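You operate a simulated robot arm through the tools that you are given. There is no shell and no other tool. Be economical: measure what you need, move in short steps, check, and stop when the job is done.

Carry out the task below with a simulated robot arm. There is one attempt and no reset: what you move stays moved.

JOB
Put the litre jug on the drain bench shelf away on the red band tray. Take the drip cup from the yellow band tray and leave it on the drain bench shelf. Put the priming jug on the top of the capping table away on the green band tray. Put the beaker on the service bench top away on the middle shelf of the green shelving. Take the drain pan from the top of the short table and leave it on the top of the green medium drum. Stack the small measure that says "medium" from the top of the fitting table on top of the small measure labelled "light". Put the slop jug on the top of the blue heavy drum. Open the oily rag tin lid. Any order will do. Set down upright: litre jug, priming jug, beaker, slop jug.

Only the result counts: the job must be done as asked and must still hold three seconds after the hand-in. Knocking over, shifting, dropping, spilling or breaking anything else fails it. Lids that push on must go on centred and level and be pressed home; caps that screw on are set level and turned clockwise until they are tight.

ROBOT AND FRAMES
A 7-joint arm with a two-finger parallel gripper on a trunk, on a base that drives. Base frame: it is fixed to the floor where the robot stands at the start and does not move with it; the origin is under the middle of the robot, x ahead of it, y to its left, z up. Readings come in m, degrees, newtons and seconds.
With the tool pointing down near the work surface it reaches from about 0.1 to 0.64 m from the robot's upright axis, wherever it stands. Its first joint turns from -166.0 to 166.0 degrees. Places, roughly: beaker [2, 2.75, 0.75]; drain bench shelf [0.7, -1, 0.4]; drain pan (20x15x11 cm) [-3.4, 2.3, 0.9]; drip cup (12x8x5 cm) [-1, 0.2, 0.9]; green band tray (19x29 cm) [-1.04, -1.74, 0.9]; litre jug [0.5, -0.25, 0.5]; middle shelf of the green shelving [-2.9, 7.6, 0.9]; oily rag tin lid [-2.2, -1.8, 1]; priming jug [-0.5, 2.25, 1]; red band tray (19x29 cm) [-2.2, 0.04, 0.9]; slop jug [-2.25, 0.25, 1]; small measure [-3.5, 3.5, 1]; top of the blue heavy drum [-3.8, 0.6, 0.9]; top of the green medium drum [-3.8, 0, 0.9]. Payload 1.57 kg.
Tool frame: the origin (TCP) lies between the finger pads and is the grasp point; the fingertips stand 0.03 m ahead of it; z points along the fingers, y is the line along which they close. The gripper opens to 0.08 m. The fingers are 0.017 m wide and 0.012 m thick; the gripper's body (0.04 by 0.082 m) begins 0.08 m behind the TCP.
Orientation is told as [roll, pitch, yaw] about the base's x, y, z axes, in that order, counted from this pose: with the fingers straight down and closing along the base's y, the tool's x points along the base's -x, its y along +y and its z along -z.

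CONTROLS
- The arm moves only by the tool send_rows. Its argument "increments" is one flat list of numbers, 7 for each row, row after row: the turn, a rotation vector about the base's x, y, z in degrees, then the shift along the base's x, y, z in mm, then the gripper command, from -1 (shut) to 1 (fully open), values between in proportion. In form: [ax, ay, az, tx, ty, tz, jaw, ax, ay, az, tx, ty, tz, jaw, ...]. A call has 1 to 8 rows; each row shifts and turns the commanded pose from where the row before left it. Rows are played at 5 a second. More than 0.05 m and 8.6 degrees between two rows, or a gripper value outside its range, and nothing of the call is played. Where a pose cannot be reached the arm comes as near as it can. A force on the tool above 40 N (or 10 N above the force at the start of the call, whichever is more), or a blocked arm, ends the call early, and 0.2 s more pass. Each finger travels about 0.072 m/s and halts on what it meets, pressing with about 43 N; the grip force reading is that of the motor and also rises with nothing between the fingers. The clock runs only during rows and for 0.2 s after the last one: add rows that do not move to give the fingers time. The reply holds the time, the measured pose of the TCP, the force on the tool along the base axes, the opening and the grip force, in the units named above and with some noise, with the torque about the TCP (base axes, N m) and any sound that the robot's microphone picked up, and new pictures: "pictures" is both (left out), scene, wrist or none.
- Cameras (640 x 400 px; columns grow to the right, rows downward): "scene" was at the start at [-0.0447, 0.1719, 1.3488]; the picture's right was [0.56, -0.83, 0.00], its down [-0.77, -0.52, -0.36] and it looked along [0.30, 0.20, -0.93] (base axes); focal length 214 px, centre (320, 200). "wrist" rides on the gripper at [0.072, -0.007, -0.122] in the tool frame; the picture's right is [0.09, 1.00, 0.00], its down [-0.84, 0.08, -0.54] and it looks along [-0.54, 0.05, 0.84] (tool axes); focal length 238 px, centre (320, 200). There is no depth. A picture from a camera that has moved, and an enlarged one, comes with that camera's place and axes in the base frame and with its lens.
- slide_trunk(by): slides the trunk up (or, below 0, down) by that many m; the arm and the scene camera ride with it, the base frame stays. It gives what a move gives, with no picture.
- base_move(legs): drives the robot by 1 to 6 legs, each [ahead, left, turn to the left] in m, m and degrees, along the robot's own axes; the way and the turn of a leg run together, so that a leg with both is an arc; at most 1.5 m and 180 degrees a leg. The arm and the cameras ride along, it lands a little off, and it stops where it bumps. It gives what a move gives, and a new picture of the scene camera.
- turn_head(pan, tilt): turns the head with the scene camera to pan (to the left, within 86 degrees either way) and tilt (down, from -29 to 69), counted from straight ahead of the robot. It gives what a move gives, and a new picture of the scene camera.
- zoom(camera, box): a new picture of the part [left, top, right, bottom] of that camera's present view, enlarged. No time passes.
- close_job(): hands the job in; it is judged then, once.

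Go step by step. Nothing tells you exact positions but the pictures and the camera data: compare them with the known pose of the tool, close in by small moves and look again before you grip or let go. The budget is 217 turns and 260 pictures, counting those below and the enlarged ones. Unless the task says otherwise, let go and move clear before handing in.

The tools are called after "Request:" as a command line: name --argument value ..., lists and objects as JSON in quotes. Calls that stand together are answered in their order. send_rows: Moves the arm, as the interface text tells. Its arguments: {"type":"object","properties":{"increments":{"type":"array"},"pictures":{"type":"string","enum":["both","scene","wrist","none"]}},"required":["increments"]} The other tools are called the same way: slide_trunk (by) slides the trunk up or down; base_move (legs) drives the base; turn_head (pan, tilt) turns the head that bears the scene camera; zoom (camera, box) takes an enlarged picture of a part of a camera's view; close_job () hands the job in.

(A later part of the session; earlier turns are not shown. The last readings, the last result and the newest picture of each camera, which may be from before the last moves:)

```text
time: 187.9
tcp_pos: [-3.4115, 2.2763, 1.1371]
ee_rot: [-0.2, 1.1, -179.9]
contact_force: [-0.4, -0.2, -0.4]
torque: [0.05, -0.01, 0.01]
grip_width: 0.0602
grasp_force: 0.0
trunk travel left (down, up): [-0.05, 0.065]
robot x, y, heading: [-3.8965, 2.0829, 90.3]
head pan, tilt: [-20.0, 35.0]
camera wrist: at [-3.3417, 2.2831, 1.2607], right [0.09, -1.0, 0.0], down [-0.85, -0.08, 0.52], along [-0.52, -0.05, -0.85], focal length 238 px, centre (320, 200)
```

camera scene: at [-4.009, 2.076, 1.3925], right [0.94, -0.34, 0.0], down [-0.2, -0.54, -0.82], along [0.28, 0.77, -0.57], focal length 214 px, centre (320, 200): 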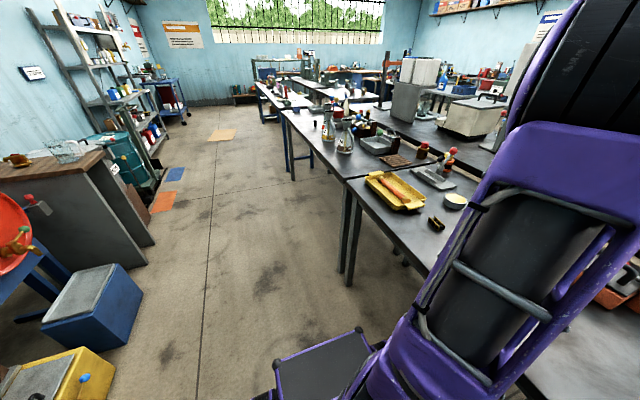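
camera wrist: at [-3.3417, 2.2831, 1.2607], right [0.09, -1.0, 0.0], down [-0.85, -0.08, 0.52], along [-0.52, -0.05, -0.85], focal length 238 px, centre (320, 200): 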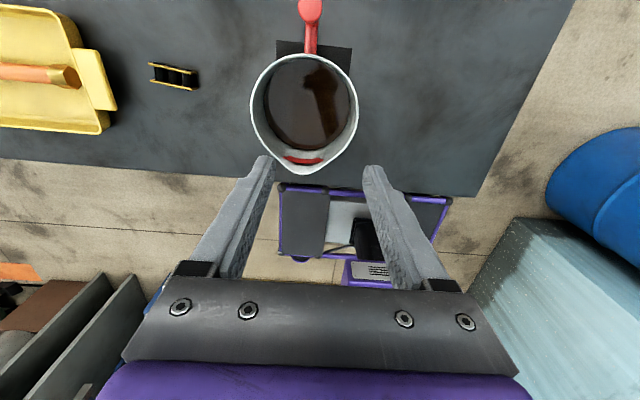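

The pan holds dark oil, so it must stay level. Move over the handle for a closer look.

Request:
send_rows --increments '[0, 0, 0, 25, 0, 0, 0.5, 0, 0, 0, 25, 0, 0, 0.5, 0, 0, 0, 25, 2, 0, 0.5, 0, -1.1, 0, 20, 2, 0, 0.5]' --pictures "wrist"

Request:
zoom --camera "wrist" --box '[220, 40, 420, 190]'

Request:
turn_head --pan -75 --tilt 40

```text
time: 188.9
tcp_pos: [-3.3156, 2.278, 1.136]
ee_rot: [-0.3, 2.3, -179.9]
contact_force: [1.0, -0.3, 0.3]
torque: [0.0, 0.01, 0.0]
grip_width: 0.0599
grasp_force: 0.1
trunk travel left (down, up): [-0.05, 0.065]
robot x, y, heading: [-3.897, 2.0831, 90.2]
head pan, tilt: [-20.0, 35.0]
camera wrist: at [-3.2472, 2.2849, 1.2614], right [0.09, -1.0, 0.0], down [-0.86, -0.08, 0.51], along [-0.51, -0.05, -0.86], focal length 238 px, centre (320, 200)
```

wrist: 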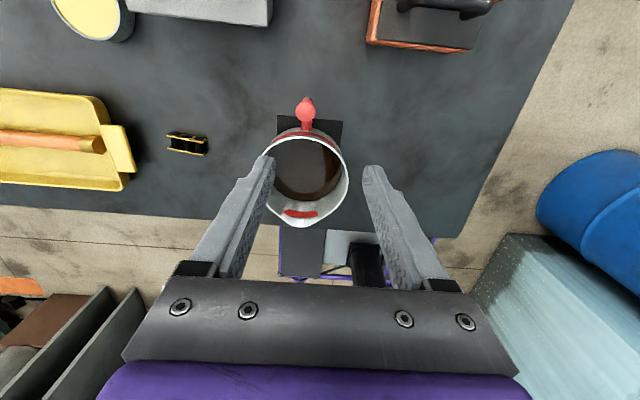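

```text
2.67 times, centred on (320, 115) of wrist
camera zoom: at [-3.2472, 2.2849, 1.2614], right [0.09, -1.0, 0.0], down [-0.86, -0.08, 0.51], along [-0.51, -0.05, -0.86], focal length 636 px, centre (320, 427)
```

zoom: 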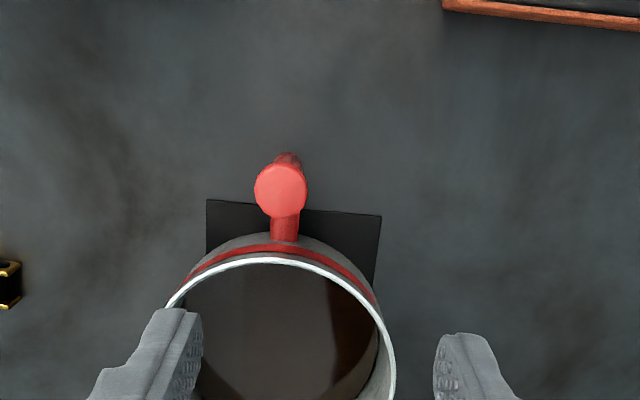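

```text
time: 190.2
tcp_pos: [-3.3139, 2.279, 1.1363]
ee_rot: [-0.1, 2.3, -179.9]
contact_force: [0.0, 0.5, -0.7]
torque: [0.0, 0.0, -0.01]
grip_width: 0.0602
grasp_force: 0.1
trunk travel left (down, up): [-0.05, 0.065]
robot x, y, heading: [-3.8977, 2.0846, 90.2]
head pan, tilt: [-75.0, 40.0]
camera scene: at [-3.9569, 2.0154, 1.3849], right [0.26, -0.97, 0.0], down [-0.62, -0.17, -0.77], along [0.74, 0.2, -0.64], focal length 214 px, centre (320, 200)
```

scene: 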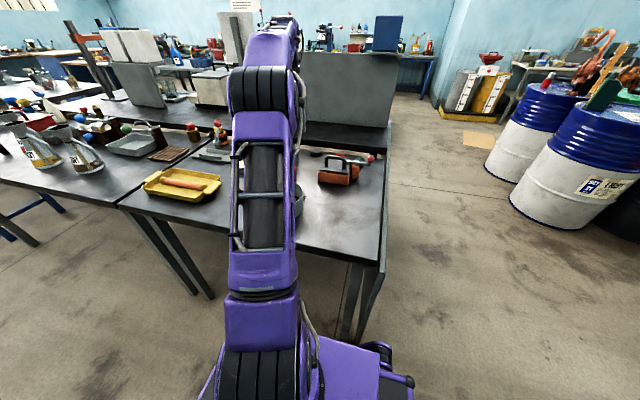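

The handle is a vertical post with a cap at about (−3.30, 2.297), top z≈0.965, ~30 mm from the rim. I'll turn the tool 90° to close along x (radially), which holds the pan level best.

Request:
send_rows --increments '[0, 0, -8.2, 2, 3, 0, 0.1, 0, -0.8, -8.2, 2, 3, 0, 0.1, 0, -0.8, -8.2, 2, 3, 0, 0.1, 0, -0.7, -8.2, 2, 3, 0, 0.1, 0, 0, -8.2, 2, 2, 0, 0.1, 0, 0, -8.2, 2, 2, 0, 0.1, 0, 0, -8.2, 1, 2, 0, 0.1, 0, 0, -8.2, 1, 0, 0, 0.1]' --pictures "none"

Request:
send_rows --increments '[0, 0, -8.2, 0, 0, 0, 0.1, 0, 0, -8.2, 0, 0, 0, 0.1, 0, 0, -8.2, 0, 0, 0, 0.1]' --pictures "wrist"

Request:
zoom --camera "wrist" --box '[220, 40, 420, 190]'

```text
time: 192.0
tcp_pos: [-3.3025, 2.2959, 1.1367]
ee_rot: [-1.0, 4.4, 114.3]
contact_force: [0.4, 0.2, 0.8]
torque: [-0.04, -0.01, -0.02]
grip_width: 0.0439
grasp_force: 0.1
trunk travel left (down, up): [-0.05, 0.065]
robot x, y, heading: [-3.8986, 2.0827, 90.0]
head pan, tilt: [-75.0, 40.0]
```

```text
time: 192.8
tcp_pos: [-3.3014, 2.2968, 1.1367]
ee_rot: [-1.0, 4.4, 89.8]
contact_force: [0.2, 0.0, 0.5]
torque: [0.02, 0.03, 0.0]
grip_width: 0.0439
grasp_force: 0.1
trunk travel left (down, up): [-0.05, 0.065]
robot x, y, heading: [-3.8986, 2.0836, 90.2]
head pan, tilt: [-75.0, 40.0]
camera wrist: at [-3.2972, 2.2347, 1.2651], right [-1.0, -0.09, -0.01], down [-0.08, 0.88, 0.47], along [-0.03, 0.47, -0.88], focal length 238 px, centre (320, 200)
```

wrist: 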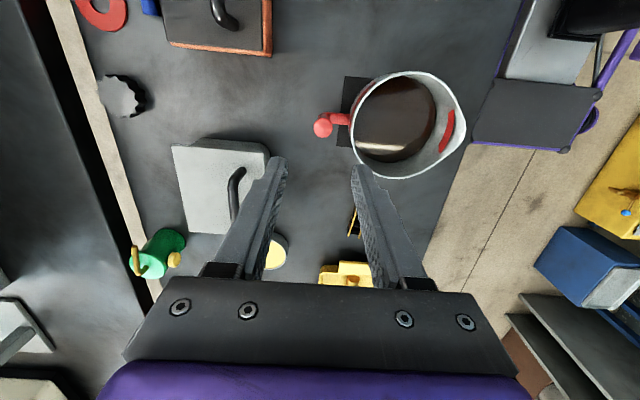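

```text
2.67 times, centred on (320, 115) of wrist
camera zoom: at [-3.2972, 2.2347, 1.2651], right [-1.0, -0.09, -0.01], down [-0.08, 0.88, 0.47], along [-0.03, 0.47, -0.88], focal length 636 px, centre (320, 427)
```

zoom: 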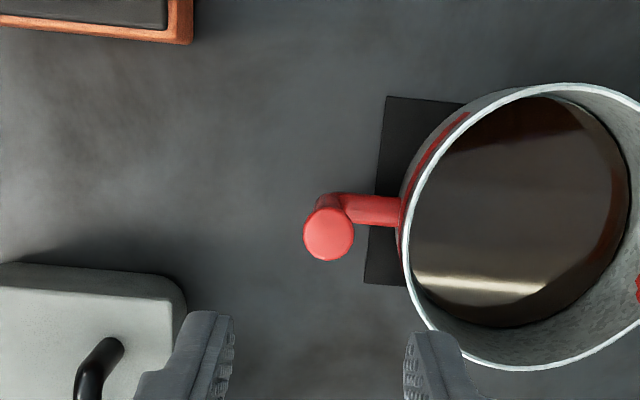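

Correct the small tilt, centre on the post at (−3.303, 2.293) and come down partway.

Request:
send_rows --increments '[4.6, 1, 0, -1, -3, -30, 0.1, 0, 0, 0, 0, 0, -30, 0.1, 0, 0, 0, 0, 0, -30, 0.1, 0, 0, 0, 0, 0, -25, 0.1]' --pictures "wrist"

Request:
zoom --camera "wrist" --box '[240, 100, 400, 220]'

```text
time: 193.8
tcp_pos: [-3.3015, 2.293, 1.0222]
ee_rot: [0.0, -0.2, 90.0]
contact_force: [0.0, -0.6, 0.1]
torque: [-0.05, -0.04, -0.05]
grip_width: 0.0439
grasp_force: 0.1
trunk travel left (down, up): [-0.05, 0.065]
robot x, y, heading: [-3.8957, 2.0843, 90.3]
head pan, tilt: [-75.0, 40.0]
camera wrist: at [-3.2958, 2.2211, 1.145], right [-1.0, -0.09, 0.0], down [-0.08, 0.84, 0.54], along [-0.05, 0.54, -0.84], focal length 238 px, centre (320, 200)
```

wrist: 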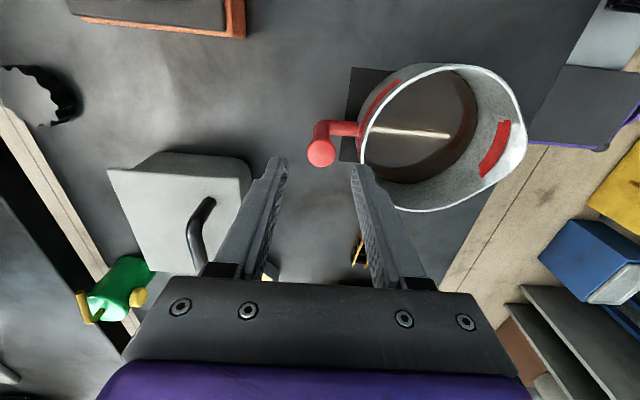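

```text
3.33 times, centred on (320, 160) of wrist
camera zoom: at [-3.2958, 2.2211, 1.145], right [-1.0, -0.09, 0.0], down [-0.08, 0.84, 0.54], along [-0.05, 0.54, -0.84], focal length 794 px, centre (320, 333)
```

zoom: 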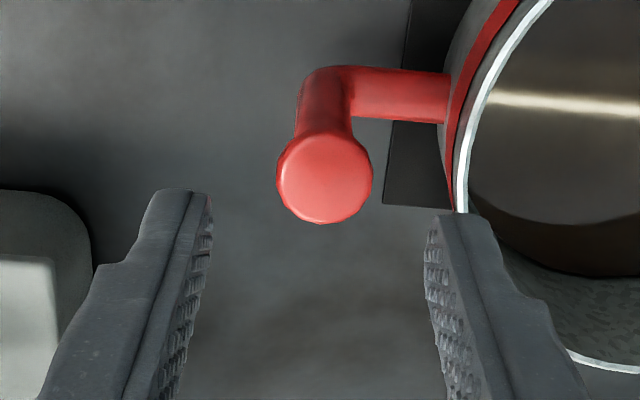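

Well centred with ~8 mm to the rim. Descend to z≈0.935.

Request:
send_rows --increments '[0, 0, 0, 1, 0, -20, 0.1, 0, 0, 0, 0, 0, -20, 0.1, 0, 0, 0, 0, 0, -20, 0.1, 0, 0, 0, 0, 0, -15, 0.1, 0, 0, 0, 0, 0, -10, 0.1]' --pictures "wrist"

```text
time: 195.0
tcp_pos: [-3.3017, 2.2937, 0.9377]
ee_rot: [0.0, -0.2, 89.9]
contact_force: [0.7, 0.4, 1.1]
torque: [0.01, -0.01, -0.03]
grip_width: 0.044
grasp_force: 0.1
trunk travel left (down, up): [-0.05, 0.065]
robot x, y, heading: [-3.8952, 2.0842, 90.0]
head pan, tilt: [-75.0, 40.0]
camera wrist: at [-3.2941, 2.2208, 1.0599], right [-1.0, -0.09, 0.0], down [-0.08, 0.84, 0.54], along [-0.05, 0.54, -0.84], focal length 238 px, centre (320, 200)
```

wrist: 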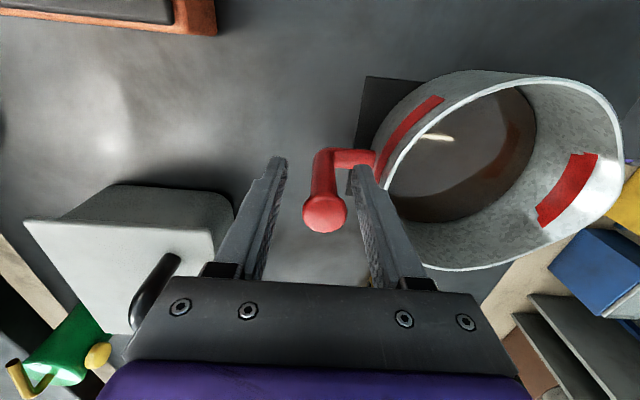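

Close on the post, then lift slightly to test.

Request:
send_rows --increments '[0, 0, 0, 0, 0, 0, -1, 0, 0, 0, 0, 0, 0, -1, 0, 0, 0, 0, 0, 0, -1, 0, 0, 0, 0, 0, 0, -1]' --pictures "none"

Request:
send_rows --increments '[0, 0, 0, 0, 0, 4, -1, 0, 0, 0, 0, 0, 4, -1, 0, 0, 0, 0, 0, 4, -1, 0, 0, 0, 0, 0, 0, -1]' --pictures "wrist"

```text
time: 196.0
tcp_pos: [-3.3006, 2.2943, 0.9379]
ee_rot: [0.0, -0.2, 89.9]
contact_force: [-0.1, 1.1, 0.1]
torque: [0.09, -0.11, -0.02]
grip_width: 0.0171
grasp_force: 32.3
trunk travel left (down, up): [-0.05, 0.065]
robot x, y, heading: [-3.8985, 2.0815, 90.3]
head pan, tilt: [-75.0, 40.0]
```

```text
time: 197.0
tcp_pos: [-3.3013, 2.293, 0.9497]
ee_rot: [0.0, -0.2, 90.0]
contact_force: [-0.5, 0.2, -3.9]
torque: [-0.04, -0.4, 0.04]
grip_width: 0.0166
grasp_force: 31.5
trunk travel left (down, up): [-0.05, 0.065]
robot x, y, heading: [-3.9008, 2.0827, 90.0]
head pan, tilt: [-75.0, 40.0]
camera wrist: at [-3.2939, 2.2207, 1.0719], right [-1.0, -0.09, 0.0], down [-0.08, 0.84, 0.54], along [-0.05, 0.54, -0.84], focal length 238 px, centre (320, 200)
```

wrist: 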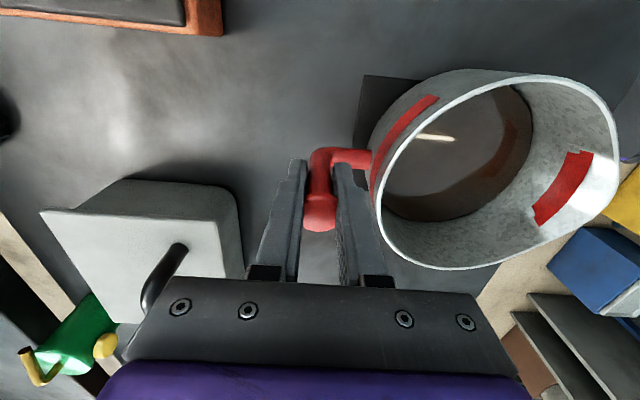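

Held level (~0.4 kg). Raise it, then drive out around to the west drums.

Request:
send_rows --increments '[0, 0, 0, 0, 0, 15, -1, 0, 0, 0, 0, 0, 30, -1, 0, 0, 0, 0, 0, 30, -1, 0, 0, 0, 0, 0, 30, -1, 0, 0, 0, 0, 0, 30, -1, 0, 0, 0, 0, 0, 30, -1, 0, 0, 0, 0, 0, 15, -1]' --pictures "wrist"

Request:
base_move --legs '[[-0.72, 0, 0], [0, -0.85, 0], [0, 0, 90], [0, 0, 90]]'

Request:
send_rows --increments '[0, 0, 0, 0, 0, 0, -1]' --pictures "wrist"

```text
time: 198.6
tcp_pos: [-3.3033, 2.2935, 1.1293]
ee_rot: [0.0, -0.3, 89.9]
contact_force: [1.0, 0.0, -3.6]
torque: [0.02, -0.39, 0.03]
grip_width: 0.0167
grasp_force: 32.3
trunk travel left (down, up): [-0.05, 0.065]
robot x, y, heading: [-3.8994, 2.0799, 90.0]
head pan, tilt: [-75.0, 40.0]
camera wrist: at [-3.2952, 2.2208, 1.2513], right [-1.0, -0.09, 0.0], down [-0.08, 0.84, 0.54], along [-0.05, 0.54, -0.84], focal length 238 px, centre (320, 200)
```

wrist: 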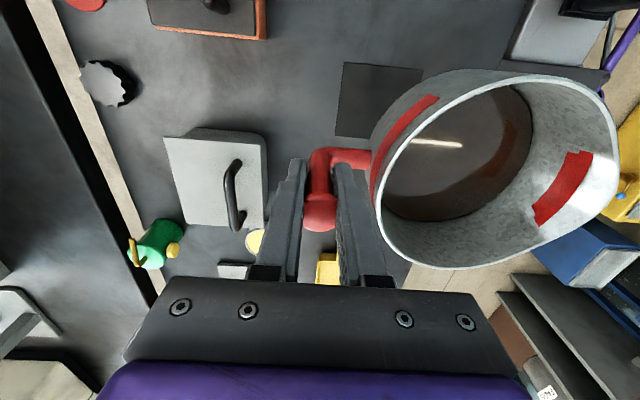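

```text
time: 218.2
tcp_pos: [-3.6579, 1.197, 1.1286]
ee_rot: [0.0, -0.3, -93.2]
contact_force: [-0.2, 0.8, -3.4]
torque: [0.04, 0.4, 0.0]
grip_width: 0.0167
grasp_force: 31.9
trunk travel left (down, up): [-0.05, 0.065]
robot x, y, heading: [-3.049, 1.3717, -93.0]
head pan, tilt: [-75.0, 40.0]
camera scene: at [-2.9914, 1.4404, 1.3849], right [-0.21, 0.98, 0.0], down [0.63, 0.13, -0.77], along [-0.75, -0.16, -0.64], focal length 214 px, centre (320, 200)
```

scene: 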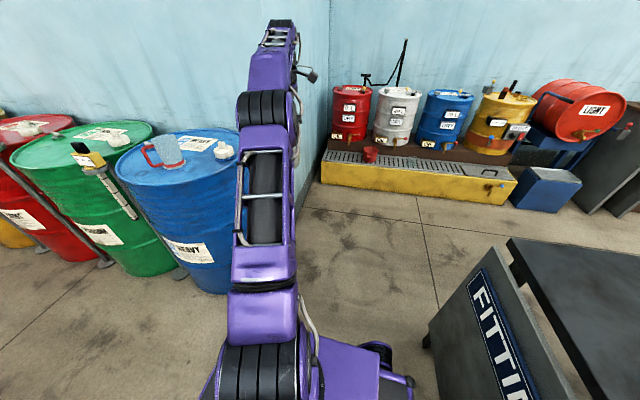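

```text
time: 218.7
tcp_pos: [-3.6576, 1.1982, 1.1291]
ee_rot: [0.1, -0.2, -93.3]
contact_force: [0.3, 0.8, -3.6]
torque: [0.01, 0.41, -0.01]
grip_width: 0.0166
grasp_force: 31.6
trunk travel left (down, up): [-0.05, 0.065]
robot x, y, heading: [-3.0571, 1.3767, -93.0]
head pan, tilt: [-75.0, 40.0]
camera wrist: at [-3.66, 1.2699, 1.2508], right [1.0, 0.04, 0.0], down [0.03, -0.84, 0.54], along [0.02, -0.54, -0.84], focal length 238 px, centre (320, 200)
```

wrist: 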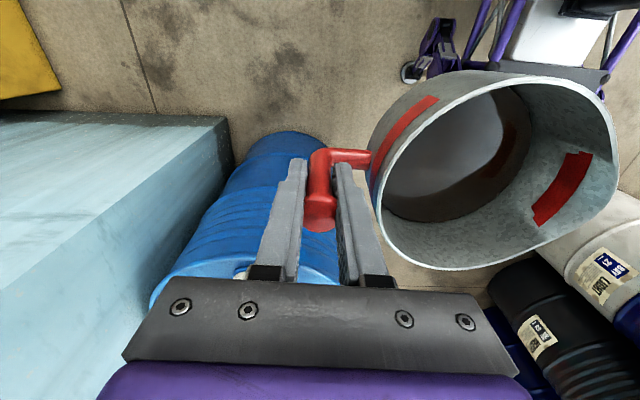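

Raise a bit more for clearance over the slop jug, then drive south to the green medium drum.

Request:
send_rows --increments '[0, 0, 0, 15, 0, 25, -1, 0, 0, 0, 15, 0, 25, -1, 0, 0, 0, 15, 0, 25, -1]' --pictures "none"

Request:
base_move --legs '[[1.22, -0.05, 3]]'

Request:
send_rows --increments '[0, 0, 0, -15, 0, 0, -1]' --pictures "wrist"

```text
time: 219.4
tcp_pos: [-3.6126, 1.1967, 1.204]
ee_rot: [0.0, -0.2, -93.1]
contact_force: [0.5, -0.4, -4.0]
torque: [0.05, 0.37, 0.0]
grip_width: 0.0167
grasp_force: 32.3
trunk travel left (down, up): [-0.05, 0.065]
robot x, y, heading: [-3.0531, 1.3732, -93.1]
head pan, tilt: [-75.0, 40.0]
```

```text
time: 225.7
tcp_pos: [-3.7014, -0.0658, 1.2043]
ee_rot: [0.0, -0.3, -91.2]
contact_force: [0.2, -0.5, -3.7]
torque: [0.03, 0.43, 0.03]
grip_width: 0.0167
grasp_force: 31.8
trunk travel left (down, up): [-0.05, 0.065]
robot x, y, heading: [-3.1438, 0.1335, -90.9]
head pan, tilt: [-75.0, 40.0]
camera scene: at [-3.0875, 0.201, 1.3849], right [-0.24, 0.97, 0.0], down [0.62, 0.16, -0.77], along [-0.74, -0.19, -0.64], focal length 214 px, centre (320, 200)
```

scene: 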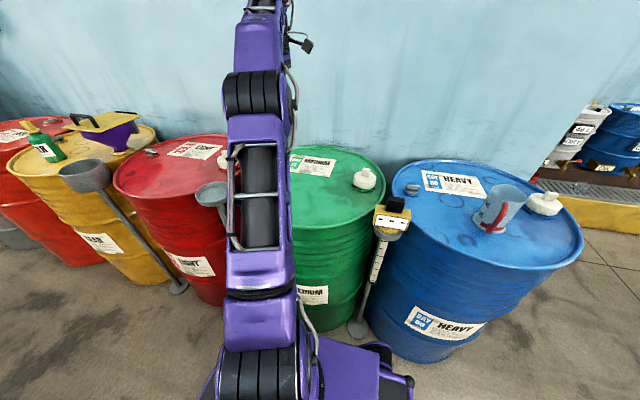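

```text
time: 226.1
tcp_pos: [-3.7135, -0.0642, 1.2027]
ee_rot: [-0.1, -0.2, -91.3]
contact_force: [0.4, 0.4, -3.4]
torque: [0.03, 0.42, -0.02]
grip_width: 0.0166
grasp_force: 31.9
trunk travel left (down, up): [-0.05, 0.065]
robot x, y, heading: [-3.1459, 0.134, -90.9]
head pan, tilt: [-75.0, 40.0]
camera wrist: at [-3.7182, 0.0075, 1.3256], right [1.0, 0.07, 0.0], down [0.06, -0.84, 0.54], along [0.04, -0.54, -0.84], focal length 238 px, centre (320, 200)
```

wrist: 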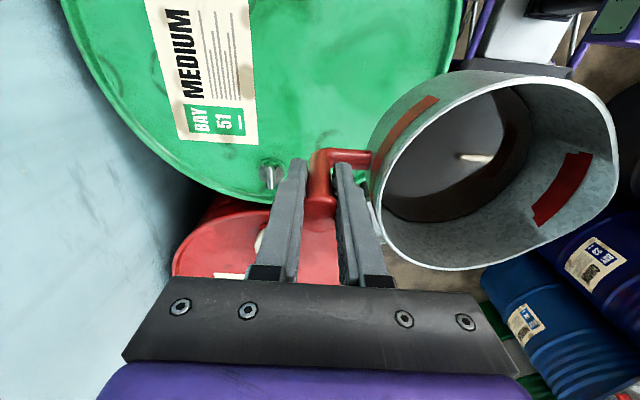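

Drum top centre is ≈(−3.82, 0). I'll move the base 5 cm closer, then extend so the pan sits at about (−3.69, −0.02).

Request:
base_move --legs '[[-0.03, -0.05, 0.5]]'

Request:
send_rows --increments '[0, 0, 0, -20, 5, -20, -1, 0, 0, 0, -20, 5, -30, -1, 0, 0, 0, -8, 2, -30, -1, 0, 0, 0, 0, 0, -30, -1, 0, 0, 0, 0, 0, -30, -1, 0, 0, 0, 0, 0, -30, -1]' --pictures "both"

```text
time: 227.3
tcp_pos: [-3.7598, -0.04, 1.2035]
ee_rot: [0.0, -0.2, -90.6]
contact_force: [-0.8, -0.5, -3.7]
torque: [-0.01, 0.4, -0.02]
grip_width: 0.0166
grasp_force: 31.7
trunk travel left (down, up): [-0.05, 0.065]
robot x, y, heading: [-3.1945, 0.1659, -90.5]
head pan, tilt: [-75.0, 40.0]
camera scene: at [-3.1363, 0.2319, 1.3849], right [-0.25, 0.97, 0.0], down [0.62, 0.16, -0.77], along [-0.74, -0.19, -0.64], focal length 214 px, centre (320, 200)
```

scene: 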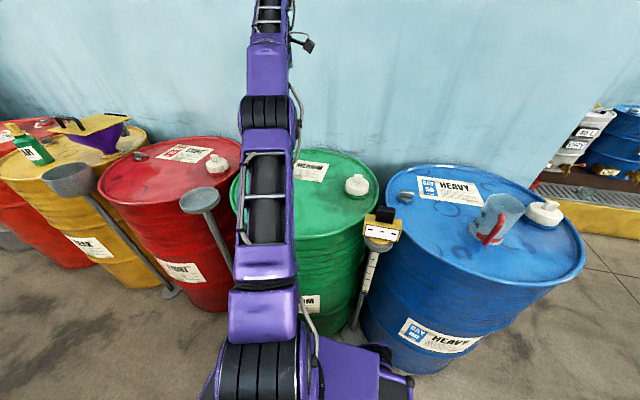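

```text
time: 228.7
tcp_pos: [-3.8007, -0.0299, 1.0397]
ee_rot: [-0.1, -0.2, -90.6]
contact_force: [0.0, -0.1, -4.2]
torque: [-0.01, 0.41, -0.01]
grip_width: 0.0166
grasp_force: 31.7
out of reach, approached as far as the arm can: row 1
trunk travel left (down, up): [-0.05, 0.065]
robot x, y, heading: [-3.1901, 0.1634, -90.6]
head pan, tilt: [-75.0, 40.0]
camera scene: at [-3.1363, 0.2319, 1.3849], right [-0.25, 0.97, 0.0], down [0.62, 0.16, -0.77], along [-0.74, -0.19, -0.64], focal length 214 px, centre (320, 200)
camera wrist: at [-3.8063, 0.0425, 1.1625], right [1.0, 0.08, 0.0], down [0.07, -0.84, 0.55], along [0.04, -0.54, -0.84], focal length 238 px, centre (320, 200)
```

scene: 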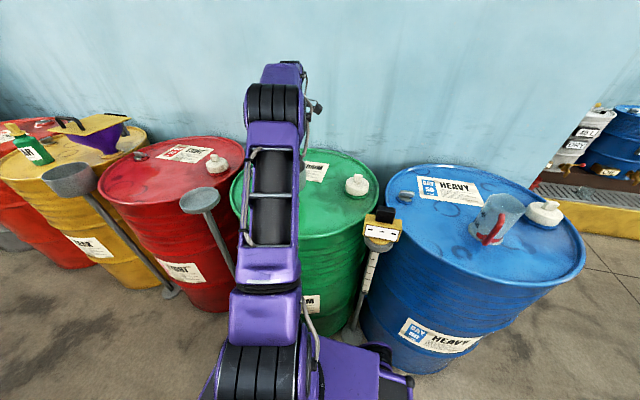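
wrist: 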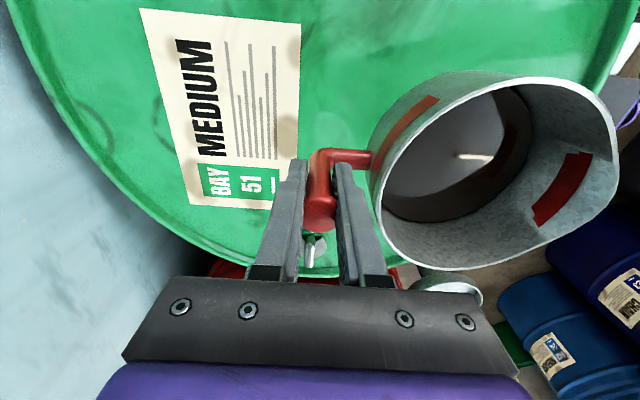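

Clear of the bung and other items. Lower gently.

Request:
send_rows --increments '[0, 0, 0, 0, 0, -20, -1, 0, 0, 0, 0, 0, -20, -1, 0, 0, 0, 0, 0, -12, -1, 0, 0, 0, 0, 0, -6, -1, 0, 0, 0, 0, 0, 0, -1]' --pictures "none"

Request:
send_rows --increments '[0, 0, 0, 0, 0, -5, -1, 0, 0, 0, 0, 0, -4, -1, 0, 0, 0, 0, 0, 0, -1]' --pictures "none"

Request:
send_rows --increments '[0, 0, 0, 0, 0, -4, -1, 0, 0, 0, 0, 0, 0, -1]' --pictures "none"

```text
time: 229.9
tcp_pos: [-3.8018, -0.0288, 0.9831]
ee_rot: [-0.1, -0.2, -90.6]
contact_force: [0.1, 0.9, -5.1]
torque: [0.01, 0.38, 0.01]
grip_width: 0.0165
grasp_force: 31.9
trunk travel left (down, up): [-0.05, 0.065]
robot x, y, heading: [-3.1964, 0.1599, -90.6]
head pan, tilt: [-75.0, 40.0]
```

```text
time: 230.7
tcp_pos: [-3.8007, -0.0286, 0.9733]
ee_rot: [-0.1, -0.2, -90.6]
contact_force: [0.1, 0.0, -5.1]
torque: [-0.02, 0.4, -0.03]
grip_width: 0.0167
grasp_force: 32.0
trunk travel left (down, up): [-0.05, 0.065]
robot x, y, heading: [-3.1906, 0.1617, -90.4]
head pan, tilt: [-75.0, 40.0]
```

```text
time: 231.3
tcp_pos: [-3.8008, -0.03, 0.9697]
ee_rot: [-0.2, -0.2, -90.6]
contact_force: [-0.5, -0.6, -3.8]
torque: [0.02, 0.4, -0.04]
grip_width: 0.0166
grasp_force: 31.8
trunk travel left (down, up): [-0.05, 0.065]
robot x, y, heading: [-3.1946, 0.164, -90.5]
head pan, tilt: [-75.0, 40.0]
```

Request:
send_rows --increments '[0, 0, 0, 0, 0, -4, -1, 0, 0, 0, 0, 0, 0, -1]' --pictures "none"

Request:
send_rows --increments '[0, 0, 0, 0, 0, -4, -1, 0, 0, 0, 0, 0, 0, -1]' --pictures "none"

Request:
send_rows --increments '[0, 0, 0, 0, 0, -3, -1, 0, 0, 0, 0, 0, 0, -1]' --pictures "none"

```text
time: 231.9
tcp_pos: [-3.801, -0.0285, 0.9653]
ee_rot: [-0.2, -0.2, -90.6]
contact_force: [-2.8, -1.1, 3.4]
torque: [0.3, -0.57, 0.01]
grip_width: 0.017
grasp_force: 31.8
trunk travel left (down, up): [-0.05, 0.065]
robot x, y, heading: [-3.193, 0.1591, -90.5]
head pan, tilt: [-75.0, 40.0]
```

```text
time: 232.5
tcp_pos: [-3.8009, -0.0278, 0.9648]
ee_rot: [-0.6, -0.4, -90.6]
contact_force: [-6.4, 0.3, 29.9]
torque: [0.08, -1.0, -0.01]
grip_width: 0.0168
grasp_force: 31.9
trunk travel left (down, up): [-0.05, 0.065]
robot x, y, heading: [-3.1933, 0.1635, -90.8]
head pan, tilt: [-75.0, 40.0]
```

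```text
time: 233.1
tcp_pos: [-3.8007, -0.0277, 0.9617]
ee_rot: [-0.4, -0.3, -90.6]
contact_force: [-4.5, 0.6, 29.8]
torque: [-0.21, -0.91, -0.01]
grip_width: 0.0167
grasp_force: 32.3
trunk travel left (down, up): [-0.05, 0.065]
robot x, y, heading: [-3.1916, 0.162, -90.5]
head pan, tilt: [-75.0, 40.0]
```

Contact reached; relieve until the force is near zero.

Request:
send_rows --increments '[0, 0, 0, 0, 0, 4, -1, 0, 0, 0, 0, 0, 0, -1]' --pictures "none"

Request:
send_rows --increments '[0, 0, 0, 0, 0, 2, -1, 0, 0, 0, 0, 0, 0, -1]' --pictures "wrist"

```text
time: 233.7
tcp_pos: [-3.7994, -0.0285, 0.9596]
ee_rot: [-0.1, -0.2, -90.6]
contact_force: [-6.0, 1.7, 11.2]
torque: [-0.57, -0.04, -0.12]
grip_width: 0.0167
grasp_force: 32.1
trunk travel left (down, up): [-0.05, 0.065]
robot x, y, heading: [-3.1901, 0.1631, -90.5]
head pan, tilt: [-75.0, 40.0]
```

```text
time: 234.3
tcp_pos: [-3.7993, -0.0297, 0.9624]
ee_rot: [0.0, -0.2, -90.6]
contact_force: [-0.3, -0.4, -4.4]
torque: [0.07, 0.39, 0.03]
grip_width: 0.0168
grasp_force: 31.6
trunk travel left (down, up): [-0.05, 0.065]
robot x, y, heading: [-3.1909, 0.1642, -90.4]
head pan, tilt: [-75.0, 40.0]
camera wrist: at [-3.8049, 0.0421, 1.0847], right [1.0, 0.08, 0.0], down [0.07, -0.84, 0.54], along [0.05, -0.54, -0.84], focal length 238 px, centre (320, 200)
```

wrist: 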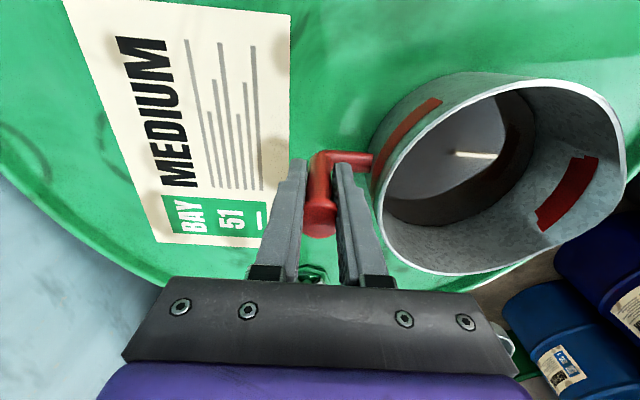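

It's hanging a hair above the top; lower 2 mm and release.

Request:
send_rows --increments '[0, 0, 0, 0, 0, -1.5, -1, 0, 0, 0, 0, 0, 0, -1]' --pictures "none"

Request:
send_rows --increments '[0, 0, 0, 0, 0, 0, -0.7, 0, 0, 0, 0, 0, 0, -0.4, 0, 0, 0, 0, 0, 0, 0.1, 0, 0, 0, 0, 0, 0, 0.1]' --pictures "wrist"

```text
time: 234.9
tcp_pos: [-3.8011, -0.0308, 0.9611]
ee_rot: [-0.1, -0.2, -90.7]
contact_force: [1.4, -0.2, -2.4]
torque: [-0.03, 0.15, 0.0]
grip_width: 0.0169
grasp_force: 32.2
trunk travel left (down, up): [-0.05, 0.065]
robot x, y, heading: [-3.1976, 0.1626, -90.5]
head pan, tilt: [-75.0, 40.0]
```

```text
time: 235.9
tcp_pos: [-3.8014, -0.0293, 0.9615]
ee_rot: [-0.1, -0.2, -90.6]
contact_force: [0.0, 0.1, 0.2]
torque: [-0.01, 0.01, -0.02]
grip_width: 0.0442
grasp_force: 0.0
trunk travel left (down, up): [-0.05, 0.065]
robot x, y, heading: [-3.1932, 0.1647, -90.7]
head pan, tilt: [-75.0, 40.0]
camera wrist: at [-3.8057, 0.0421, 1.0841], right [1.0, 0.08, 0.0], down [0.07, -0.84, 0.55], along [0.04, -0.54, -0.84], focal length 238 px, centre (320, 200)
```

wrist: 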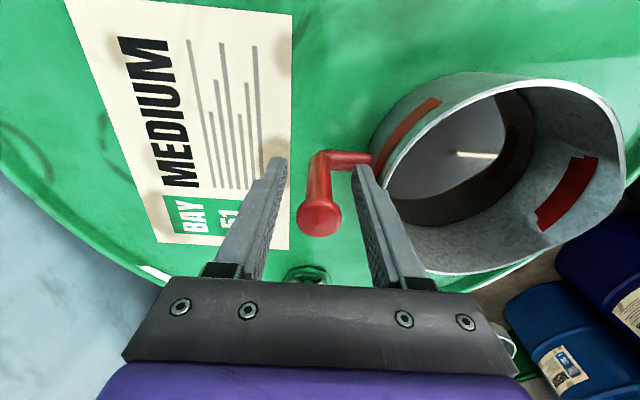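

Drain pan is set down. Rise, retract, and turn in the aisle toward the oily rag tin on the east row to the south.

Request:
send_rows --increments '[0, 0, 0, 0, 0, 30, 0.1, 0, 0, 0, 0, 0, 40, 0.1, 0, 0, 0, 0, 0, 40, 0.1, 0, 0, 0, 0, 0, 40, 0.1, 0, 0, 0, 30, 0, 40, 0.1, 0, 0, 0, 40, 0, 40, 0.1, 0, 0, 0, 40, 0, 0, 0.1, 0, 0, 0, 40, 0, 0, 0.1]' --pictures "scene"

Request:
base_move --legs '[[0, 0.22, 0], [0, 0, 90], [0, 0, 90]]'

Request:
turn_head --pan -80 --tilt 25

```text
refused: row 6 steps farther than a row can; nothing moved
```

```text
time: 237.7
tcp_pos: [-3.7036, -0.0232, 0.9694]
ee_rot: [-2.2, -0.1, -91.4]
contact_force: [-4.2, 1.5, -0.1]
torque: [0.06, 0.04, 0.03]
grip_width: 0.0404
grasp_force: 0.1
trunk travel left (down, up): [-0.05, 0.065]
robot x, y, heading: [-3.083, 0.1649, -90.7]
head pan, tilt: [-75.0, 40.0]
stopped in leg 1: the force on the tool passed its limit at 58 N (the readings are from after the stop); the commanded pose is now the measured one
camera scene: at [-3.0295, 0.2311, 1.3848], right [-0.25, 0.97, 0.0], down [0.62, 0.16, -0.77], along [-0.74, -0.19, -0.64], focal length 214 px, centre (320, 200)
```

scene: 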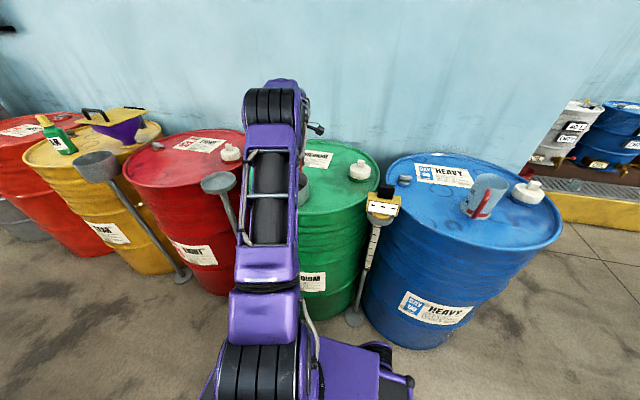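

```text
time: 238.4
tcp_pos: [-3.7028, -0.0228, 0.9698]
ee_rot: [-2.1, -0.1, -91.3]
contact_force: [-6.0, 1.8, -0.3]
torque: [0.05, 0.06, 0.02]
grip_width: 0.0388
grasp_force: 0.1
trunk travel left (down, up): [-0.05, 0.065]
robot x, y, heading: [-3.0852, 0.1642, -90.8]
head pan, tilt: [-80.0, 25.0]
camera scene: at [-3.0381, 0.2372, 1.4082], right [-0.16, 0.99, 0.0], down [0.42, 0.07, -0.91], along [-0.89, -0.15, -0.42], focal length 214 px, centre (320, 200)
```

scene: 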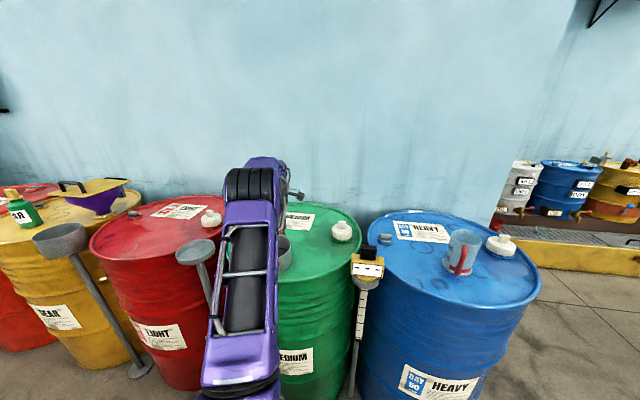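

A refused row left the arm down while the base moved — that dragged the pan some. Check with the wrist camera right away.

Request:
zoom --camera "wrist" --box '[0, 0, 640, 400]'

Request:
zoom --camera "scene" --box '[160, 160, 420, 320]'

```text
1.00 times, centred on (320, 200) of wrist (not enlarged: the box is as wide or as high as the picture)
camera zoom: at [-3.7039, 0.0487, 1.0919], right [1.0, 0.07, -0.04], down [0.08, -0.84, 0.54], along [0.01, -0.54, -0.84], focal length 238 px, centre (320, 200)
```

zoom: 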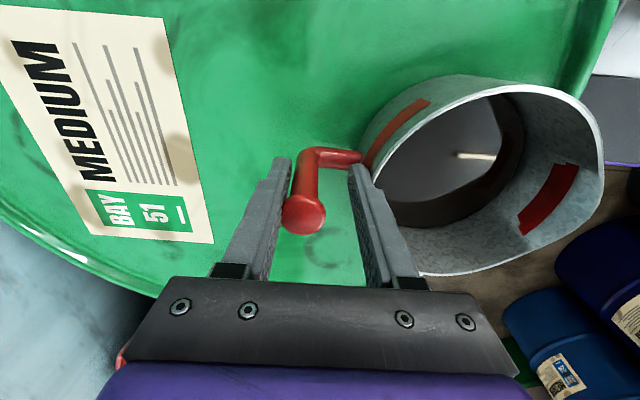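

```text
2.46 times, centred on (290, 240) of scene
camera zoom: at [-3.0381, 0.2372, 1.4082], right [-0.16, 0.99, 0.0], down [0.42, 0.07, -0.91], along [-0.89, -0.15, -0.42], focal length 528 px, centre (394, 102)
```

zoom: 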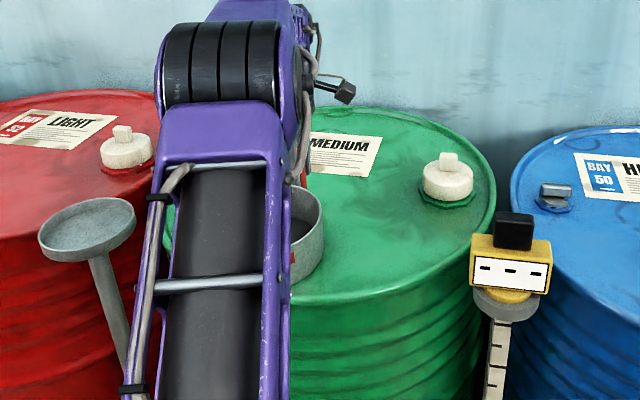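

The pan is still upright and level on the drum, but near the east lip. I'll re-grip the post, lift slightly and move it back inward.

Request:
send_rows --increments '[0, 0, 0, -6, 0, 0, 0, 0, 0, 0, 0, 0, 0, -1, 0, 0, 0, 0, 0, 0, -1, 0, 0, 0, 0, 0, 0, -1, 0, 0, 0, 0, 0, 0, -1]' --pictures "none"

Request:
send_rows --increments '[0, 0, 0, 0, 0, 5, -1, 0, 0, 0, 0, 0, 5, -1, 0, 0, 0, 0, 0, 5, -1, 0, 0, 0, 0, 0, 0, -1]' --pictures "wrist"

```text
time: 239.5
tcp_pos: [-3.7124, -0.0196, 0.9746]
ee_rot: [-2.9, 0.0, -91.5]
contact_force: [-2.7, 1.5, 6.8]
torque: [-0.05, -1.27, 0.03]
grip_width: 0.0176
grasp_force: 32.3
trunk travel left (down, up): [-0.05, 0.065]
robot x, y, heading: [-3.0837, 0.163, -90.5]
head pan, tilt: [-80.0, 25.0]
stopped in row 5: the force on the tool passed its limit at 41 N (the readings are from after the stop); the commanded pose is now the measured one
```

```text
time: 240.5
tcp_pos: [-3.7131, -0.0207, 0.987]
ee_rot: [-2.8, -0.1, -91.5]
contact_force: [-0.5, 0.9, -4.9]
torque: [0.04, 0.37, -0.02]
grip_width: 0.0167
grasp_force: 31.7
trunk travel left (down, up): [-0.05, 0.065]
robot x, y, heading: [-3.086, 0.1662, -90.7]
head pan, tilt: [-80.0, 25.0]
camera wrist: at [-3.7112, 0.0503, 1.1099], right [1.0, 0.07, -0.05], down [0.08, -0.84, 0.54], along [0.0, -0.54, -0.84], focal length 238 px, centre (320, 200)
```

wrist: 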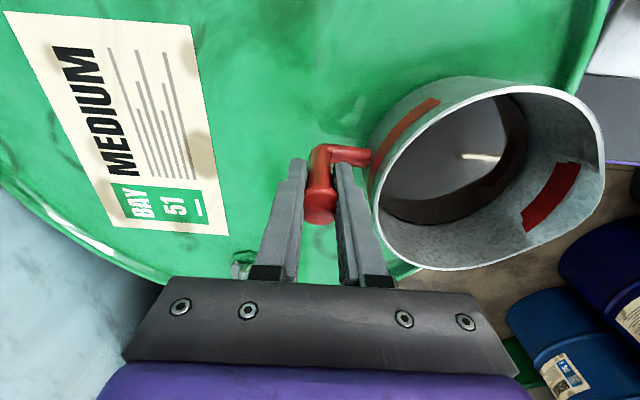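

Held again. Level the tool, lift a bit, and bring the base back west by 0.1 m.

Request:
send_rows --increments '[0, -2.5, 0, 0, 0, 10, -1, 0, 0, 0, 0, 0, 10, -1, 0, 0, 0, 0, 0, 0, -1]' --pictures "none"

Request:
base_move --legs '[[0, -0.1, 0]]'

Request:
send_rows --increments '[0, 0, 0, 0, 0, -5, -1, 0, 0, 0, 0, 0, 0, -1]' --pictures "wrist"

```text
time: 241.3
tcp_pos: [-3.7133, -0.021, 1.0077]
ee_rot: [-0.3, 0.0, -91.4]
contact_force: [0.5, -0.4, -4.3]
torque: [0.05, 0.42, -0.01]
grip_width: 0.0167
grasp_force: 32.0
trunk travel left (down, up): [-0.05, 0.065]
robot x, y, heading: [-3.0865, 0.1651, -90.7]
head pan, tilt: [-80.0, 25.0]
```

```text
time: 242.9
tcp_pos: [-3.8126, -0.0206, 1.008]
ee_rot: [-0.3, -0.1, -91.5]
contact_force: [-0.5, -0.1, -4.6]
torque: [0.0, 0.4, 0.01]
grip_width: 0.0165
grasp_force: 32.0
trunk travel left (down, up): [-0.05, 0.065]
robot x, y, heading: [-3.1856, 0.161, -90.6]
head pan, tilt: [-80.0, 25.0]
camera scene: at [-3.1377, 0.2381, 1.4082], right [-0.16, 0.99, 0.0], down [0.42, 0.07, -0.91], along [-0.89, -0.15, -0.42], focal length 214 px, centre (320, 200)
```

scene: 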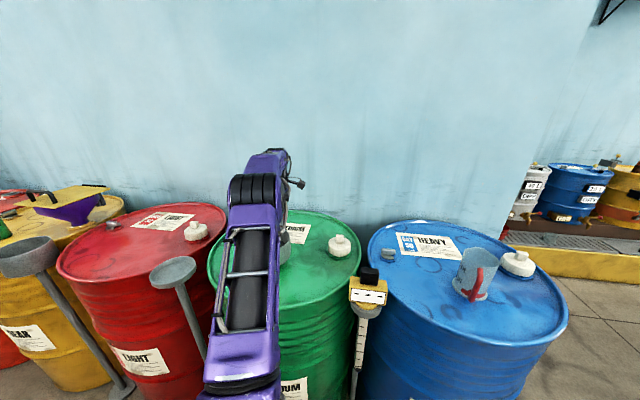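

```text
time: 243.5
tcp_pos: [-3.8138, -0.0197, 1.0025]
ee_rot: [-0.2, 0.0, -91.4]
contact_force: [-0.8, 0.4, -3.6]
torque: [0.03, 0.45, -0.01]
grip_width: 0.017
grasp_force: 32.2
trunk travel left (down, up): [-0.05, 0.065]
robot x, y, heading: [-3.1889, 0.1577, -90.5]
head pan, tilt: [-80.0, 25.0]
camera wrist: at [-3.8166, 0.0523, 1.1249], right [1.0, 0.07, 0.0], down [0.06, -0.84, 0.54], along [0.03, -0.54, -0.84], focal length 238 px, centre (320, 200)
```

wrist: 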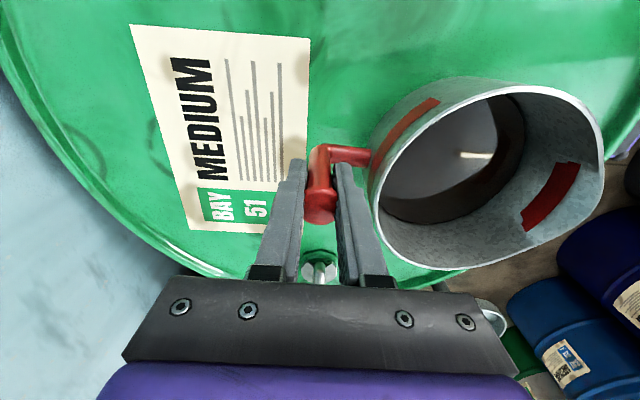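

Request:
send_rows --increments '[0, 0, 0, 0, 0, -6, -1, 0, 0, 0, 0, 0, -6, -1, 0, 0, 0, 0, 0, -4, -1, 0, 0, 0, 0, 0, 0, -1]' --pictures "none"

Request:
send_rows --increments '[0, 0, 0, 0, 0, -4, -1, 0, 0, 0, 0, 0, 0, -1]' --pictures "none"

Request:
send_rows --increments '[0, 0, 0, 0, 0, -3, -1, 0, 0, 0, 0, 0, 0, -1]' --pictures "none"

```text
time: 244.5
tcp_pos: [-3.8124, -0.0198, 0.9881]
ee_rot: [-0.3, 0.0, -91.6]
contact_force: [-0.7, 0.3, -4.4]
torque: [0.05, 0.39, 0.01]
grip_width: 0.0167
grasp_force: 31.8
trunk travel left (down, up): [-0.05, 0.065]
robot x, y, heading: [-3.1867, 0.1632, -90.8]
head pan, tilt: [-80.0, 25.0]
```

```text
time: 245.1
tcp_pos: [-3.8124, -0.0206, 0.984]
ee_rot: [-0.3, 0.0, -91.5]
contact_force: [0.1, 0.5, -4.1]
torque: [0.03, 0.43, 0.03]
grip_width: 0.0168
grasp_force: 32.6
trunk travel left (down, up): [-0.05, 0.065]
robot x, y, heading: [-3.1891, 0.1609, -90.8]
head pan, tilt: [-80.0, 25.0]
```

```text
time: 245.7
tcp_pos: [-3.8137, -0.0206, 0.9795]
ee_rot: [-0.4, 0.0, -91.5]
contact_force: [0.0, 1.1, -4.3]
torque: [0.07, 0.47, -0.01]
grip_width: 0.0165
grasp_force: 31.9
trunk travel left (down, up): [-0.05, 0.065]
robot x, y, heading: [-3.1888, 0.166, -90.6]
head pan, tilt: [-80.0, 25.0]
```

Request:
send_rows --increments '[0, 0, 0, 0, 0, -3, -1, 0, 0, 0, 0, 0, 0, -1]' --pictures "none"

Request:
send_rows --increments '[0, 0, 0, 0, 0, -3, -1, 0, 0, 0, 0, 0, 0, -1]' --pictures "none"

```text
time: 246.3
tcp_pos: [-3.8129, -0.0205, 0.9771]
ee_rot: [-0.3, 0.0, -91.5]
contact_force: [-0.2, 0.0, -4.3]
torque: [0.07, 0.39, 0.03]
grip_width: 0.0168
grasp_force: 31.9
trunk travel left (down, up): [-0.05, 0.065]
robot x, y, heading: [-3.1868, 0.1659, -90.8]
head pan, tilt: [-80.0, 25.0]
```

```text
time: 246.9
tcp_pos: [-3.813, -0.0196, 0.9738]
ee_rot: [-0.3, 0.0, -91.6]
contact_force: [-0.2, 0.1, -3.7]
torque: [0.05, 0.41, -0.03]
grip_width: 0.0167
grasp_force: 32.0
trunk travel left (down, up): [-0.05, 0.065]
robot x, y, heading: [-3.1848, 0.1617, -90.9]
head pan, tilt: [-80.0, 25.0]
```

Request:
send_rows --increments '[0, 0, 0, 0, 0, -3, -1, 0, 0, 0, 0, 0, 0, -1]' --pictures "none"

Request:
send_rows --increments '[0, 0, 0, 0, 0, -2.5, -1, 0, 0, 0, 0, 0, 0, -1]' --pictures "none"

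```text
time: 247.5
tcp_pos: [-3.8126, -0.0203, 0.9712]
ee_rot: [-0.3, -0.1, -91.5]
contact_force: [-0.2, 0.0, -3.8]
torque: [0.03, 0.39, 0.01]
grip_width: 0.017
grasp_force: 31.8
trunk travel left (down, up): [-0.05, 0.065]
robot x, y, heading: [-3.1861, 0.1634, -90.8]
head pan, tilt: [-80.0, 25.0]
```

```text
time: 248.1
tcp_pos: [-3.8134, -0.0196, 0.9703]
ee_rot: [-0.3, 0.0, -91.5]
contact_force: [-2.6, 0.1, 5.3]
torque: [-0.64, -0.63, -0.18]
grip_width: 0.0166
grasp_force: 31.9
trunk travel left (down, up): [-0.05, 0.065]
robot x, y, heading: [-3.1824, 0.1587, -90.8]
head pan, tilt: [-80.0, 25.0]
```

Contact. Raise ~1 mm, release and check the result before anything else moves.

Request:
send_rows --increments '[0, 0, 0, 0, 0, 1, -1, 0, 0, 0, 0, 0, 0, -0.7, 0, 0, 0, 0, 0, 0, -0.4, 0, 0, 0, 0, 0, 0, 0.1, 0, 0, 0, 0, 0, 0, 0.1]' --pictures "none"

Request:
send_rows --increments '[0, 0, 0, 0, 0, 20, 0.1, 0, 0, 0, 0, 0, 40, 0.1, 0, 0, 0, 0, 0, 40, 0.1, 0, 0, 0, 0, 0, 40, 0.1, 0, 0, 0, 0, 0, 40, 0.1]' --pictures "both"

```text
time: 249.3
tcp_pos: [-3.8122, -0.0194, 0.9706]
ee_rot: [-0.3, 0.0, -91.5]
contact_force: [-0.2, 0.0, 0.1]
torque: [-0.03, -0.03, 0.02]
grip_width: 0.0441
grasp_force: 0.0
trunk travel left (down, up): [-0.05, 0.065]
robot x, y, heading: [-3.1849, 0.1652, -90.7]
head pan, tilt: [-80.0, 25.0]
```

```text
time: 250.5
tcp_pos: [-3.7985, -0.0161, 1.1429]
ee_rot: [-0.3, 0.0, -91.5]
contact_force: [0.0, 1.2, 0.3]
torque: [0.0, 0.02, 0.01]
grip_width: 0.0439
grasp_force: 0.0
out of reach, approached as far as the arm can: row 5
trunk travel left (down, up): [-0.05, 0.065]
robot x, y, heading: [-3.1842, 0.1634, -90.6]
head pan, tilt: [-80.0, 25.0]
camera scene: at [-3.1377, 0.2381, 1.4082], right [-0.16, 0.99, 0.0], down [0.42, 0.07, -0.91], along [-0.89, -0.15, -0.42], focal length 214 px, centre (320, 200)
camera wrist: at [-3.8019, 0.0559, 1.2656], right [1.0, 0.07, 0.0], down [0.06, -0.84, 0.54], along [0.03, -0.54, -0.84], focal length 238 px, centre (320, 200)
```

scene: 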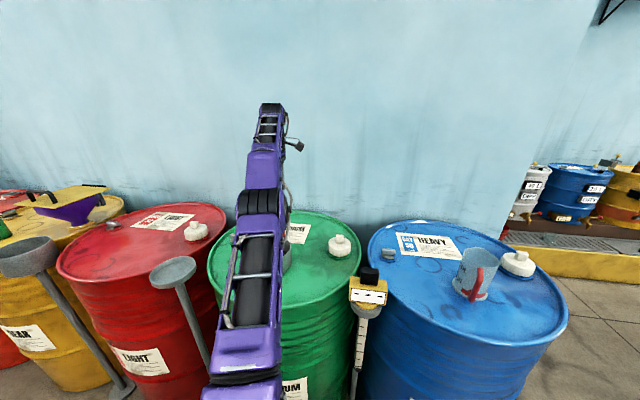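
wrist: 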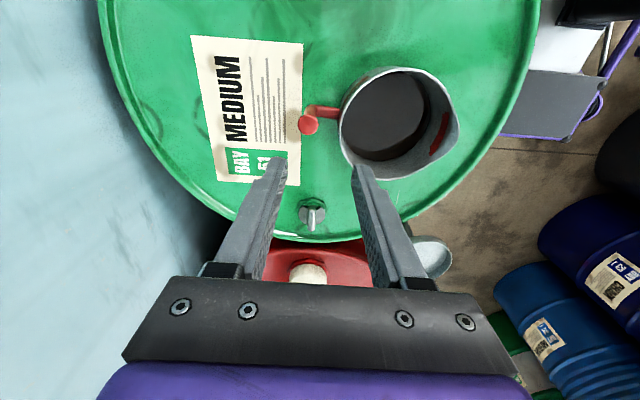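

The pan sits well inside the drum top. Retract and raise before turning the base.

Request:
send_rows --increments '[0, 0, 0, 35, 0, 15, 0.1, 0, 0, 0, 40, 0, 15, 0.1, 0, 0, 0, 40, 0, 15, 0.1, 0, 0, 0, 40, 0, 15, 0.1, 0, 0, 0, 30, 0, 10, 0.1]' --pictures "none"

```text
time: 251.7
tcp_pos: [-3.6148, -0.0155, 1.2116]
ee_rot: [-0.3, 0.0, -91.5]
contact_force: [0.0, 0.4, 0.2]
torque: [0.01, -0.03, -0.02]
grip_width: 0.0437
grasp_force: 0.0
trunk travel left (down, up): [-0.05, 0.065]
robot x, y, heading: [-3.1857, 0.1633, -90.8]
head pan, tilt: [-80.0, 25.0]
```

Request:
base_move --legs '[[0, 0.24, 0], [0, 0, 90], [0, 0, 90]]'

```text
time: 262.4
tcp_pos: [-2.522, 0.3375, 1.2121]
ee_rot: [-0.3, 0.1, 87.8]
contact_force: [0.0, 0.6, -0.4]
torque: [0.03, -0.01, 0.01]
grip_width: 0.044
grasp_force: 0.1
trunk travel left (down, up): [-0.05, 0.065]
robot x, y, heading: [-2.954, 0.159, 88.6]
head pan, tilt: [-80.0, 25.0]
camera scene: at [-3.0048, 0.0896, 1.4082], right [0.15, -0.99, 0.0], down [-0.42, -0.06, -0.91], along [0.9, 0.14, -0.42], focal length 214 px, centre (320, 200)
```

scene: 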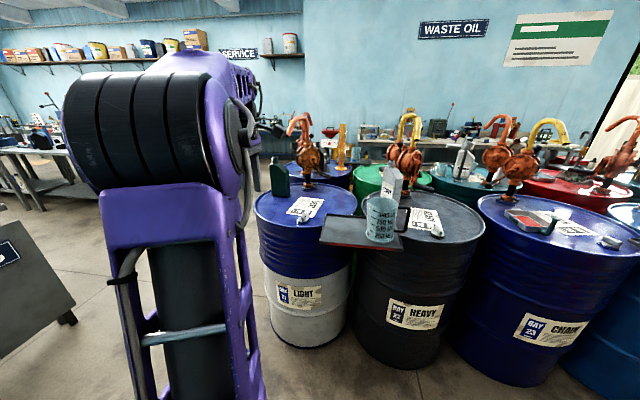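

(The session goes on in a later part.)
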